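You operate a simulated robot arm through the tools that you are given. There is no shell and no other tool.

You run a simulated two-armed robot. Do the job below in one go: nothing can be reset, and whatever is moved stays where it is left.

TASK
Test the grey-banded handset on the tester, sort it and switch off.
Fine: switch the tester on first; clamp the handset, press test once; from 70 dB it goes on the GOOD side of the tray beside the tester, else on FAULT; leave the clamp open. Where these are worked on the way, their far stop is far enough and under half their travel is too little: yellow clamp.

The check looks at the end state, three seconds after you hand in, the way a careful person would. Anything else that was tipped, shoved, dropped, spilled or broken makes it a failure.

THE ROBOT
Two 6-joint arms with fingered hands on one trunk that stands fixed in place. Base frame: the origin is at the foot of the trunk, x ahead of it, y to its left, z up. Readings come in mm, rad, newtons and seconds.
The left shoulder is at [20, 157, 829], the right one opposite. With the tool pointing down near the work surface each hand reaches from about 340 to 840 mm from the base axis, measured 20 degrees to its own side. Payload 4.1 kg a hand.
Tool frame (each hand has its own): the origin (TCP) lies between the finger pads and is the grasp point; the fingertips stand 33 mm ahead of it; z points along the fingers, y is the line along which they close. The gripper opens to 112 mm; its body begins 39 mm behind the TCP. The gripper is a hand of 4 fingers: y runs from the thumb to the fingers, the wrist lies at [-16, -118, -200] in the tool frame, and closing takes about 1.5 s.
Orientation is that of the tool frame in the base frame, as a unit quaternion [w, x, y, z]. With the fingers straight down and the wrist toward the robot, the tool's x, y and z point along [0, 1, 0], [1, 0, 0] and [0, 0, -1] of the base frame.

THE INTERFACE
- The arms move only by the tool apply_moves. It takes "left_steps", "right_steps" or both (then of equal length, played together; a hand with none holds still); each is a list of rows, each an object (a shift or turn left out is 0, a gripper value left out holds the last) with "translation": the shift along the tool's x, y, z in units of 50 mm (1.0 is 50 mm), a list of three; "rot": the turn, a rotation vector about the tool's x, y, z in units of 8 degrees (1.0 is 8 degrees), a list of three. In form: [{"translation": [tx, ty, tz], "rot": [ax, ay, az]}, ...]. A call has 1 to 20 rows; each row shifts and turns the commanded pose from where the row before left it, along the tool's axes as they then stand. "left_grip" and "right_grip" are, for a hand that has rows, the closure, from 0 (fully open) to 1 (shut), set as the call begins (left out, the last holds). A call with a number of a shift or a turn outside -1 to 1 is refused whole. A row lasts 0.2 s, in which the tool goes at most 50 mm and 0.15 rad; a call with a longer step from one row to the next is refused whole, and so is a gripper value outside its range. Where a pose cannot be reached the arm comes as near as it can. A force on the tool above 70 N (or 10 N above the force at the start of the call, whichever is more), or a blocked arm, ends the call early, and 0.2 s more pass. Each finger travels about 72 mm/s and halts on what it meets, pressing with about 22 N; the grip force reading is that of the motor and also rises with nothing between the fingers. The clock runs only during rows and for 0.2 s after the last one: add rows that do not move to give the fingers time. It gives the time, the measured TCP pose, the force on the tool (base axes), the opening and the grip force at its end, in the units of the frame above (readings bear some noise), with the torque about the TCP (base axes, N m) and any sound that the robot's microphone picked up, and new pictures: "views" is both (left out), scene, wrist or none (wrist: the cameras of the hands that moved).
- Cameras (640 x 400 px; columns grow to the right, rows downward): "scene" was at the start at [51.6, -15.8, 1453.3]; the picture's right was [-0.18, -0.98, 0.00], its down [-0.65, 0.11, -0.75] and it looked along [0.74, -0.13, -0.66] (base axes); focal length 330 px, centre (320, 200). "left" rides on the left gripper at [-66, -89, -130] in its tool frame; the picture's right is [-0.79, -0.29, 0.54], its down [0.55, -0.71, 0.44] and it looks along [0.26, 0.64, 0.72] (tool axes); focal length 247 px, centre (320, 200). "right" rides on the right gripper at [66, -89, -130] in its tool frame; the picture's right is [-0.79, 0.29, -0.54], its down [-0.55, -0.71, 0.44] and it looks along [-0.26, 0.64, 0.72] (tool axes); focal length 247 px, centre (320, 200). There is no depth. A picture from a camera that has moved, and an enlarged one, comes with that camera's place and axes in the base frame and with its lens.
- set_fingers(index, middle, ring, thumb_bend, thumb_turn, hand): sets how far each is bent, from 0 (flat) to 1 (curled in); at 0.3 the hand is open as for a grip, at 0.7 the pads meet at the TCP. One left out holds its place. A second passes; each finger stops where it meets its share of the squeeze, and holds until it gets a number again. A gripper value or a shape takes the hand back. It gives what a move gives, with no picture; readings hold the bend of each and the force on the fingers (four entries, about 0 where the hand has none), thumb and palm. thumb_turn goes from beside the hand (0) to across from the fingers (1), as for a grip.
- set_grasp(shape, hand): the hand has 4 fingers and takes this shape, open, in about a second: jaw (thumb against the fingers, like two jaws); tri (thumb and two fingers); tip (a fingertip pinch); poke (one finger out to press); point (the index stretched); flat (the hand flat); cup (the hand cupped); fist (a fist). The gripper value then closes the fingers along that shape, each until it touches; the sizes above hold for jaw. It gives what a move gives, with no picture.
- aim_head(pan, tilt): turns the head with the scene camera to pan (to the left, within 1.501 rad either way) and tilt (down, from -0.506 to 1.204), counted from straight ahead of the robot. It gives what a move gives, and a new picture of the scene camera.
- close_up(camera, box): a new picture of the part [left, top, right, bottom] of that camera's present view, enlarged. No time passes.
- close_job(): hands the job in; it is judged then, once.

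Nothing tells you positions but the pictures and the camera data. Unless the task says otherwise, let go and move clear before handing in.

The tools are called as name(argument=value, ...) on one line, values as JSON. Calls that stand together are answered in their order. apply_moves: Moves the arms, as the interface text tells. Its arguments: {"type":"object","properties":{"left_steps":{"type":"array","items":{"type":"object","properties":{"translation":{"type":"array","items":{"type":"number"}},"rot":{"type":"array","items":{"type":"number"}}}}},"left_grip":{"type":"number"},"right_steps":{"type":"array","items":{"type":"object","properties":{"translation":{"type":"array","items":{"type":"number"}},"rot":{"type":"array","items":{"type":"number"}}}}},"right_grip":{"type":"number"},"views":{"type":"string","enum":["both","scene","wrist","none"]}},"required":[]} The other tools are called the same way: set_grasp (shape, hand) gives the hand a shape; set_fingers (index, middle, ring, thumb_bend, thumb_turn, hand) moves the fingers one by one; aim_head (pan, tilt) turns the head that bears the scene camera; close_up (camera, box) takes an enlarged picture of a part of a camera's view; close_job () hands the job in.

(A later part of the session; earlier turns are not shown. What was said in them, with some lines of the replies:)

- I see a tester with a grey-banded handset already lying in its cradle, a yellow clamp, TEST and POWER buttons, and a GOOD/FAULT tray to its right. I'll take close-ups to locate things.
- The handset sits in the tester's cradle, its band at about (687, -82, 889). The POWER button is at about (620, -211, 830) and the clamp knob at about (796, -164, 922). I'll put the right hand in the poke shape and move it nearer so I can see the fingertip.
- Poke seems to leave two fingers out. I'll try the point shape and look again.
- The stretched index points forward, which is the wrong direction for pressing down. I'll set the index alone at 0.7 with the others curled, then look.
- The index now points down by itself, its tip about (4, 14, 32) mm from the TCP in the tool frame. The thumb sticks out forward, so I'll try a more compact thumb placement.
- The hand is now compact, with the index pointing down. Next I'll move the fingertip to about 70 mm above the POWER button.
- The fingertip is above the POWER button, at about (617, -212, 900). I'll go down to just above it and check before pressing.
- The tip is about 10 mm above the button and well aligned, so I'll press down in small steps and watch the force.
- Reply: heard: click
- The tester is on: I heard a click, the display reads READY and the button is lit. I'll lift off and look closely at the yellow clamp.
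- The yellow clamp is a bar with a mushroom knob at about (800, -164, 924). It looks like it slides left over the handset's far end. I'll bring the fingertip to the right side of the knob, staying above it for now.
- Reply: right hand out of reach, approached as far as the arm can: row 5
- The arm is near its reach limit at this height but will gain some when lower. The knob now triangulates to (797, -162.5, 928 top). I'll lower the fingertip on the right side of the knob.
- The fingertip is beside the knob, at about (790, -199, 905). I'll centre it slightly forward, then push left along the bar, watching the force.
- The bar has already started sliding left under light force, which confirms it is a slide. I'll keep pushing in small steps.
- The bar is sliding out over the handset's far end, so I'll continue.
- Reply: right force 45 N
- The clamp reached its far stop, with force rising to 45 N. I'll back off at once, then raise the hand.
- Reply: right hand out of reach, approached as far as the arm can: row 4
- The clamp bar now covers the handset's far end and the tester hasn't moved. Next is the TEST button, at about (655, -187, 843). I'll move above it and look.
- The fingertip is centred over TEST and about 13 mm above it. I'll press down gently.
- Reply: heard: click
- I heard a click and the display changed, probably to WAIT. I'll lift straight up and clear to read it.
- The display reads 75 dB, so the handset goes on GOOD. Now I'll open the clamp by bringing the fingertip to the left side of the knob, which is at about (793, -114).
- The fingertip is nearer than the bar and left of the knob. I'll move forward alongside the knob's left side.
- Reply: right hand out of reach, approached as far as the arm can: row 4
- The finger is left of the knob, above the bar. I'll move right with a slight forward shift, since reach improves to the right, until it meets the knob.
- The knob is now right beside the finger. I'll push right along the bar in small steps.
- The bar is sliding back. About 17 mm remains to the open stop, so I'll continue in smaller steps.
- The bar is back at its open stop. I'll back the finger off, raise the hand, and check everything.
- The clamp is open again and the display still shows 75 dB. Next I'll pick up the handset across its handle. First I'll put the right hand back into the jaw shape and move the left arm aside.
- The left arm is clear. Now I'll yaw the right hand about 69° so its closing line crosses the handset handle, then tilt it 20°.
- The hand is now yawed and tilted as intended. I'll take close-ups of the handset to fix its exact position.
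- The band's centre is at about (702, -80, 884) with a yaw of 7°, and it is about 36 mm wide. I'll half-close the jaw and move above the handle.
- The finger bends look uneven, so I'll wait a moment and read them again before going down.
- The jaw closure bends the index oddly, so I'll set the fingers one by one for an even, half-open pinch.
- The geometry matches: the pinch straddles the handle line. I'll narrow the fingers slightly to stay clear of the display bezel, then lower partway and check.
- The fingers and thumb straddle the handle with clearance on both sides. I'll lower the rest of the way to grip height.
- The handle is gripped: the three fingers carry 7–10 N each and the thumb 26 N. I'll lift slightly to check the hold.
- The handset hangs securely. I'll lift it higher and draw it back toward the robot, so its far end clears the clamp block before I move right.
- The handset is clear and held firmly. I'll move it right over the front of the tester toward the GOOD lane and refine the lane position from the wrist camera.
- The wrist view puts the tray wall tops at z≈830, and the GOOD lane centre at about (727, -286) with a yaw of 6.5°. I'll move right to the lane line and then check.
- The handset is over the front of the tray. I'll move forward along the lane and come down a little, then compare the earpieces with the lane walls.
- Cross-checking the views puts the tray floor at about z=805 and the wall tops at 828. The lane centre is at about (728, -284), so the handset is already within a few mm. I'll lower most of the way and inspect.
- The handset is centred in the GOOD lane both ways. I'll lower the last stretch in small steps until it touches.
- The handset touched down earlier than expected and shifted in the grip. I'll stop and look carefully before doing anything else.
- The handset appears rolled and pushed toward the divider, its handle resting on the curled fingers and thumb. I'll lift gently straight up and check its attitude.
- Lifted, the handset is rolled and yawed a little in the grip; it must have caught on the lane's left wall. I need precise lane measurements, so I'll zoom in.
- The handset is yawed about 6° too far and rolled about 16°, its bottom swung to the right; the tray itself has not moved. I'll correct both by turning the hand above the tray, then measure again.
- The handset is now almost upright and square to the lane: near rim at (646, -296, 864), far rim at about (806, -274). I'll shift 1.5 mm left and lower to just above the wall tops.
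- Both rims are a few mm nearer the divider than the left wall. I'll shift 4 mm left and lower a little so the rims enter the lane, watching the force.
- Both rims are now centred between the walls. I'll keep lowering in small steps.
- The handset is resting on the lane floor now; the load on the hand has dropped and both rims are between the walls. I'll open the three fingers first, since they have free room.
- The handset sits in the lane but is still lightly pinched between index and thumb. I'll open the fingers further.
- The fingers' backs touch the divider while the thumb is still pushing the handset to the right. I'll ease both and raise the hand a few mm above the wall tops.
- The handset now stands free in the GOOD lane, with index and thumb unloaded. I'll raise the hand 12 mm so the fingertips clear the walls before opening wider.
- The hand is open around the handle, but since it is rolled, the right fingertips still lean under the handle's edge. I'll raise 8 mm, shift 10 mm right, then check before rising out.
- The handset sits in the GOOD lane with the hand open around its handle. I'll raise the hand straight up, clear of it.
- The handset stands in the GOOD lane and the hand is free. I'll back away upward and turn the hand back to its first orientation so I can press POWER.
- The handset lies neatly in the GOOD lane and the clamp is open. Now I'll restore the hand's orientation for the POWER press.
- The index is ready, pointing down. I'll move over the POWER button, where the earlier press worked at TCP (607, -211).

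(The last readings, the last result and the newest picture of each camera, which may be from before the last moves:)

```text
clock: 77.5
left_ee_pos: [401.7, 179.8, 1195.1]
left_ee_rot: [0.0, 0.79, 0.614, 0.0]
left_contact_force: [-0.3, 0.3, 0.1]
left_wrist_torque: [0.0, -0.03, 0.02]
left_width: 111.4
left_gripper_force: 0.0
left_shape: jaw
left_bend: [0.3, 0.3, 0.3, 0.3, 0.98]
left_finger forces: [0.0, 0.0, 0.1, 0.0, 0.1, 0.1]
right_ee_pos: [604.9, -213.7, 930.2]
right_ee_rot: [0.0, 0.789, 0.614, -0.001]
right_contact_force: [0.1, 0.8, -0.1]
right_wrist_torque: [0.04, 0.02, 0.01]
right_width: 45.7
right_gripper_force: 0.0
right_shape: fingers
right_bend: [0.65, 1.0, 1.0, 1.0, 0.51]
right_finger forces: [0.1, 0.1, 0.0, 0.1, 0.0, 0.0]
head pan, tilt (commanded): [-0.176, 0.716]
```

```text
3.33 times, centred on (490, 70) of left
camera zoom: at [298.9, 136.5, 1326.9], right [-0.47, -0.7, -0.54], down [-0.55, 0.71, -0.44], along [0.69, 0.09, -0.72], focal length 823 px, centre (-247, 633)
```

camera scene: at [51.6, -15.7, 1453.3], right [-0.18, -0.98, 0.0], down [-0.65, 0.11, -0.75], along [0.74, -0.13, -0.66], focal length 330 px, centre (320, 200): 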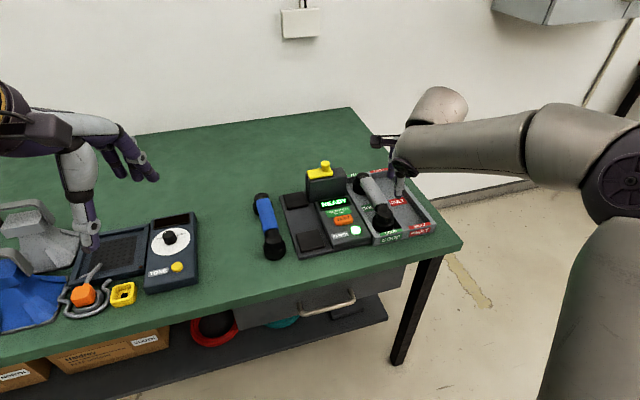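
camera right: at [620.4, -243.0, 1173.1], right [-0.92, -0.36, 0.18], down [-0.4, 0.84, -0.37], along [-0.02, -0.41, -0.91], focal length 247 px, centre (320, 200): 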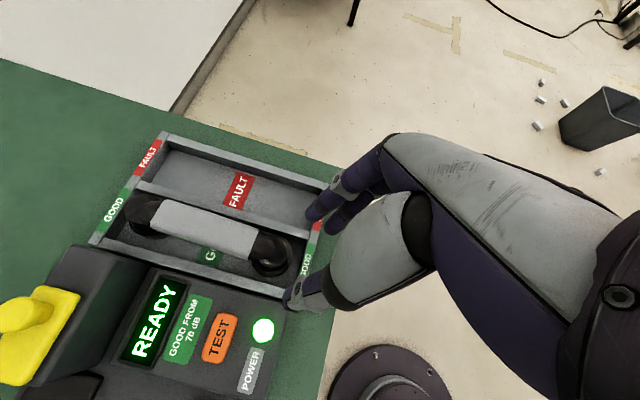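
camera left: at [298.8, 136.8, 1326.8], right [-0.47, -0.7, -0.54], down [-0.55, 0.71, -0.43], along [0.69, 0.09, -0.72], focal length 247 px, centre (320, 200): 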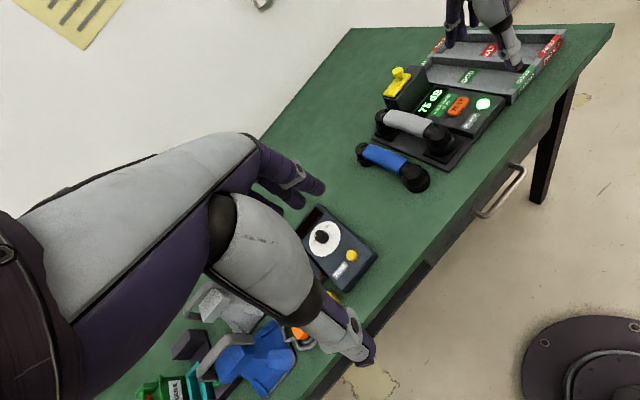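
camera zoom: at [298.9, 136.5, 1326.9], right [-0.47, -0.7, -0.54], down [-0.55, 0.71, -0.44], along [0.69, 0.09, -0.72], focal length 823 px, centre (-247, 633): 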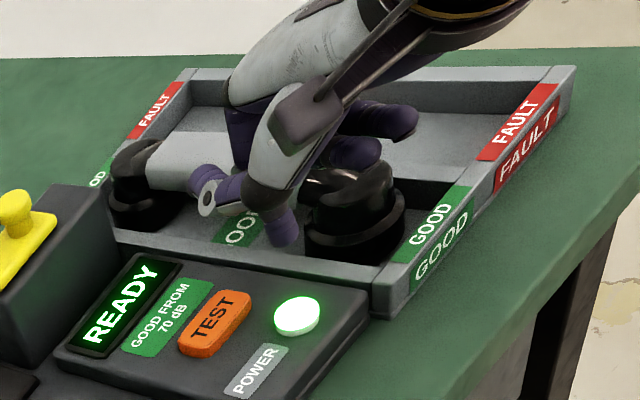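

apply_moves(right_steps=[{"translation": [0.047, 0.023, 0.2]}, {"translation": [0, 0, 0.25]}, {"translation": [0, 0, 0.25]}, {"translation": [0, 0, 0.2]}, {}], views="none")

close_up(camera="scene", box=[320, 180, 410, 250])

close_up(camera="left", box=[420, 10, 560, 130])

```text
clock: 78.7
left_ee_pos: [403.3, 180.3, 1196.6]
left_ee_rot: [0.0, 0.789, 0.614, 0.0]
left_contact_force: [-0.7, 0.1, 0.0]
left_wrist_torque: [0.01, -0.05, 0.01]
left_width: 111.6
left_gripper_force: 0.1
left_shape: jaw
left_bend: [0.3, 0.3, 0.3, 0.3, 0.98]
left_finger forces: [0.1, 0.0, 0.1, 0.1, 0.1, 0.0]
right_ee_pos: [608.2, -209.5, 884.3]
right_ee_rot: [-0.001, 0.79, 0.614, 0.0]
right_contact_force: [-0.7, 0.9, 0.7]
right_wrist_torque: [0.0, 0.05, -0.01]
right_width: 45.7
right_gripper_force: 0.1
right_shape: fingers
right_bend: [0.65, 1.0, 1.0, 1.0, 0.51]
right_finger forces: [0.0, 0.1, 0.0, 0.0, 0.0, 0.0]
head pan, tilt (commanded): [-0.176, 0.716]
```

```text
5.71 times, centred on (365, 215) of scene
camera zoom: at [51.6, -15.7, 1453.3], right [-0.18, -0.98, 0.0], down [-0.65, 0.11, -0.75], along [0.74, -0.13, -0.66], focal length 1883 px, centre (63, 114)
```

zoom: 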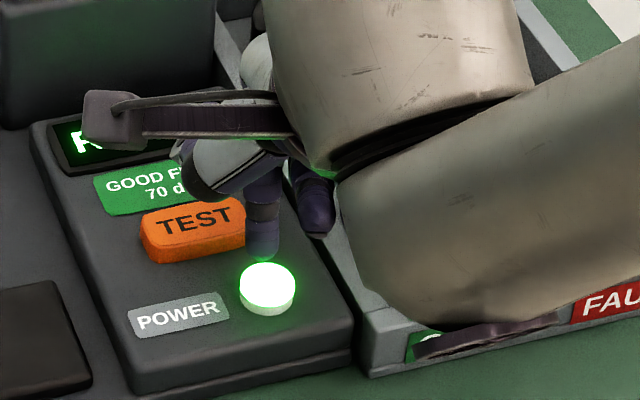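

```text
3.33 times, centred on (490, 70) of left
camera zoom: at [298.9, 136.5, 1326.9], right [-0.47, -0.7, -0.54], down [-0.55, 0.71, -0.44], along [0.69, 0.09, -0.72], focal length 823 px, centre (-247, 633)
```

zoom: 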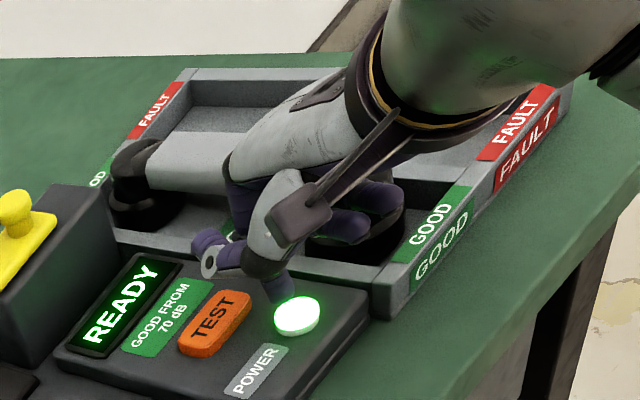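

apply_moves(right_steps=[{"translation": [0, 0, 0.08]}, {"translation": [0, 0, 0.06]}, {"translation": [0, 0, 0.05]}], views="none")

close_up(camera="scene", box=[320, 180, 410, 250])

```text
clock: 79.5
left_ee_pos: [402.6, 178.3, 1196.5]
left_ee_rot: [0.0, 0.789, 0.614, 0.0]
left_contact_force: [-0.6, 0.0, -0.4]
left_wrist_torque: [0.02, 0.0, 0.04]
left_width: 111.9
left_gripper_force: 0.1
left_shape: jaw
left_bend: [0.3, 0.3, 0.3, 0.3, 0.98]
left_finger forces: [0.1, 0.0, 0.0, 0.0, 0.1, 0.1]
right_ee_pos: [607.5, -208.5, 875.3]
right_ee_rot: [0.0, 0.789, 0.614, 0.0]
right_contact_force: [0.1, -1.5, 1.5]
right_wrist_torque: [0.02, -0.05, -0.01]
right_width: 46.1
right_gripper_force: 0.5
right_shape: fingers
right_bend: [0.65, 1.0, 1.0, 1.0, 0.51]
right_finger forces: [1.1, 0.0, 0.1, 0.0, 0.1, 0.1]
head pan, tilt (commanded): [-0.176, 0.716]
```

```text
5.71 times, centred on (365, 215) of scene
camera zoom: at [51.6, -15.8, 1453.3], right [-0.18, -0.98, 0.0], down [-0.65, 0.11, -0.75], along [0.74, -0.13, -0.66], focal length 1883 px, centre (63, 114)
```

zoom: 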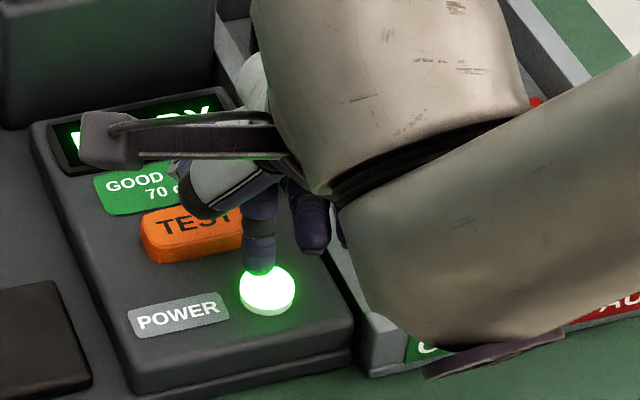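

apply_moves(right_steps=[{"translation": [0, 0, 0.04]}], views="none")

close_up(camera="scene", box=[320, 180, 410, 250])

```text
clock: 79.9
left_ee_pos: [402.2, 179.9, 1197.4]
left_ee_rot: [0.0, 0.789, 0.615, -0.001]
left_contact_force: [-0.4, 0.1, 0.0]
left_wrist_torque: [0.0, 0.0, 0.02]
left_width: 111.8
left_gripper_force: 0.1
left_shape: jaw
left_bend: [0.3, 0.3, 0.3, 0.3, 0.98]
left_finger forces: [0.1, 0.1, 0.0, 0.0, 0.1, 0.1]
right_ee_pos: [606.7, -208.9, 874.3]
right_ee_rot: [0.0, 0.789, 0.615, 0.0]
right_contact_force: [0.4, -2.0, 1.8]
right_wrist_torque: [0.02, -0.04, 0.0]
right_width: 45.9
right_gripper_force: 0.4
right_shape: fingers
right_bend: [0.65, 1.0, 1.0, 1.0, 0.51]
right_finger forces: [1.7, 0.1, 0.0, 0.0, 0.0, 0.1]
head pan, tilt (commanded): [-0.176, 0.716]
heard: click
```

```text
5.71 times, centred on (365, 215) of scene
camera zoom: at [51.6, -15.8, 1453.3], right [-0.18, -0.98, 0.0], down [-0.65, 0.11, -0.75], along [0.74, -0.13, -0.66], focal length 1883 px, centre (63, 114)
```

zoom: 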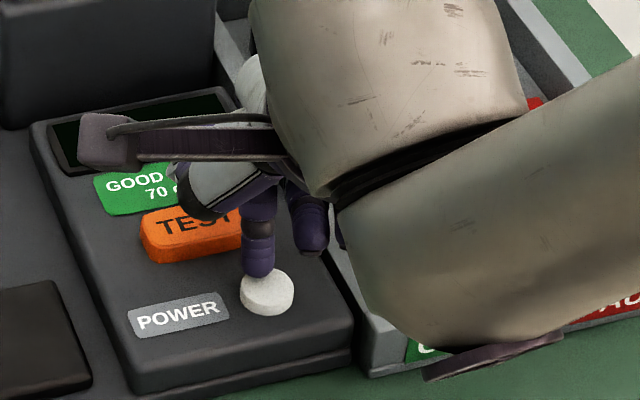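

A click: the display and button light are off. I'll lift straight up, retreat, and inspect the final state.

apply_moves(right_steps=[{"translation": [0, 0, -0.2]}, {"translation": [0, 0, -0.6]}, {"translation": [0, 0, -0.9]}, {"translation": [0, 0, -0.9]}, {"translation": [0, 0, -0.9]}, {"translation": [-0.6, -0.3, -0.6]}, {"translation": [-0.8, -0.4, 0]}, {"translation": [-0.8, -0.4, 0]}, {"translation": [-0.8, -0.2, 0]}, {}, {}], views="both")

close_up(camera="scene", box=[240, 140, 460, 280])

close_up(camera="left", box=[340, 0, 600, 200])

close_up(camera="right", box=[0, 60, 320, 300])

```text
clock: 82.3
left_ee_pos: [402.5, 177.6, 1195.8]
left_ee_rot: [0.0, 0.789, 0.614, -0.001]
left_contact_force: [-0.6, 0.0, 0.5]
left_wrist_torque: [0.0, 0.0, -0.03]
left_width: 111.8
left_gripper_force: 0.1
left_shape: jaw
left_bend: [0.3, 0.3, 0.3, 0.3, 0.98]
left_finger forces: [0.2, 0.0, 0.0, 0.1, 0.0, 0.0]
right_ee_pos: [506.9, -340.4, 1079.2]
right_ee_rot: [0.0, 0.789, 0.614, 0.0]
right_contact_force: [-0.6, 0.4, 0.0]
right_wrist_torque: [-0.01, 0.03, 0.02]
right_width: 45.9
right_gripper_force: 0.0
right_shape: fingers
right_bend: [0.65, 1.0, 1.0, 1.0, 0.51]
right_finger forces: [0.0, 0.0, 0.0, 0.0, 0.0, 0.0]
head pan, tilt (commanded): [-0.176, 0.716]
camera scene: at [51.6, -15.7, 1453.3], right [-0.18, -0.98, 0.0], down [-0.65, 0.11, -0.75], along [0.74, -0.13, -0.66], focal length 330 px, centre (320, 200)
camera right: at [437.4, -254.6, 1208.4], right [0.08, -0.84, 0.54], down [-0.82, -0.36, -0.44], along [0.56, -0.41, -0.72], focal length 247 px, centre (320, 200)
```

scene: 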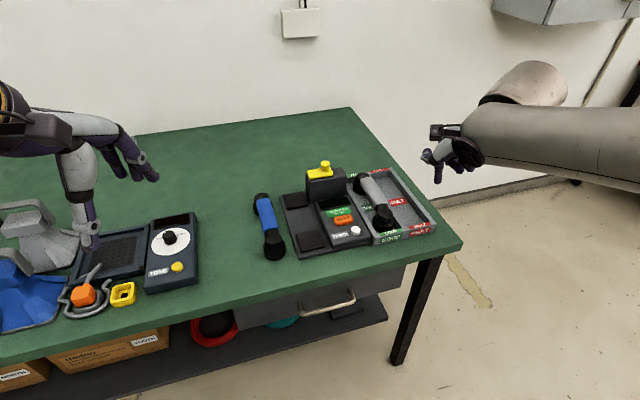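
right: 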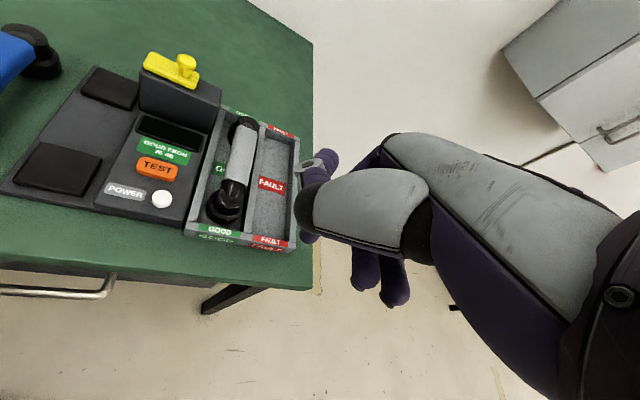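

```text
2.86 times, centred on (350, 210) of scene
camera zoom: at [51.6, -15.7, 1453.3], right [-0.18, -0.98, 0.0], down [-0.65, 0.11, -0.75], along [0.74, -0.13, -0.66], focal length 942 px, centre (234, 171)
```

zoom: 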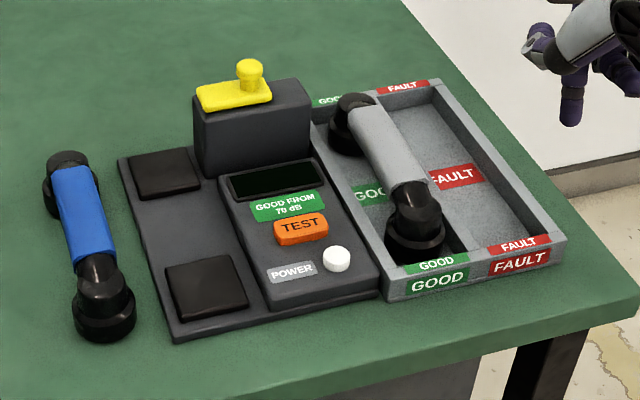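

```text
2.00 times, centred on (470, 100) of left
camera zoom: at [298.9, 136.5, 1326.8], right [-0.47, -0.7, -0.54], down [-0.55, 0.71, -0.44], along [0.69, 0.09, -0.72], focal length 494 px, centre (20, 400)
```

zoom: 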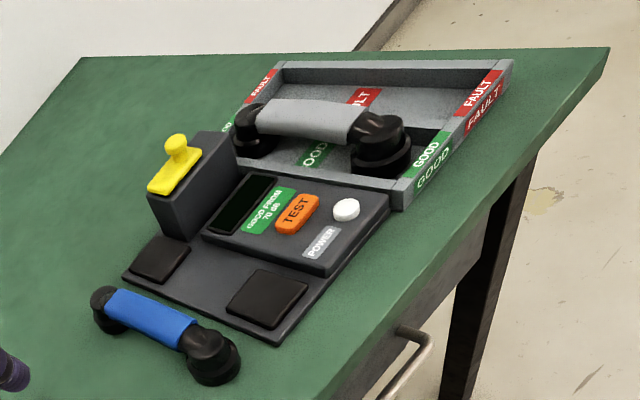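

```text
1.67 times, centred on (160, 180) of right
camera zoom: at [437.4, -254.6, 1208.4], right [0.08, -0.84, 0.54], down [-0.82, -0.36, -0.44], along [0.56, -0.41, -0.72], focal length 412 px, centre (587, 233)
```

zoom: 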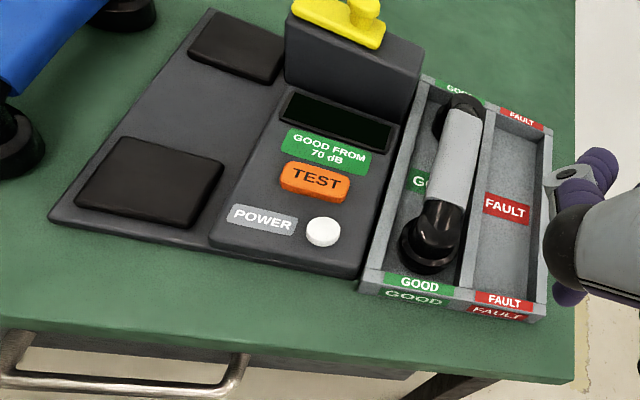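

The handset stands in the GOOD lane, the clamp is open at its stop, and the tester is off. The tray, tester and blue handset are all where they were at the start, and both arms are clear. I'm handing the job in.

close_job()

```text
The job is handed in.
```

The grey-banded handset tested at 75 dB, which is a pass (70 dB or more), and it now stands in the GOOD side of the tray. I have handed the job in.

- **Test:** I switched the tester on, slid the clamp to its far stop over the handset, and pressed TEST once.
- **Clamp:** It is back at its open stop.
- **Tester:** It is off; the display and power light went out after the second POWER press.
- **Sorting:** On the first try at lowering it, the handset caught on the tray wall and twisted in the grip. I lifted it, straightened it, and set it down again. While I was letting go, the fingers pressed against the tray divider for a moment, with about 12 N.
- **Surroundings:** In the last pictures the tester, tray and blue handset are where they were at the start. Both arms are clear of the table.
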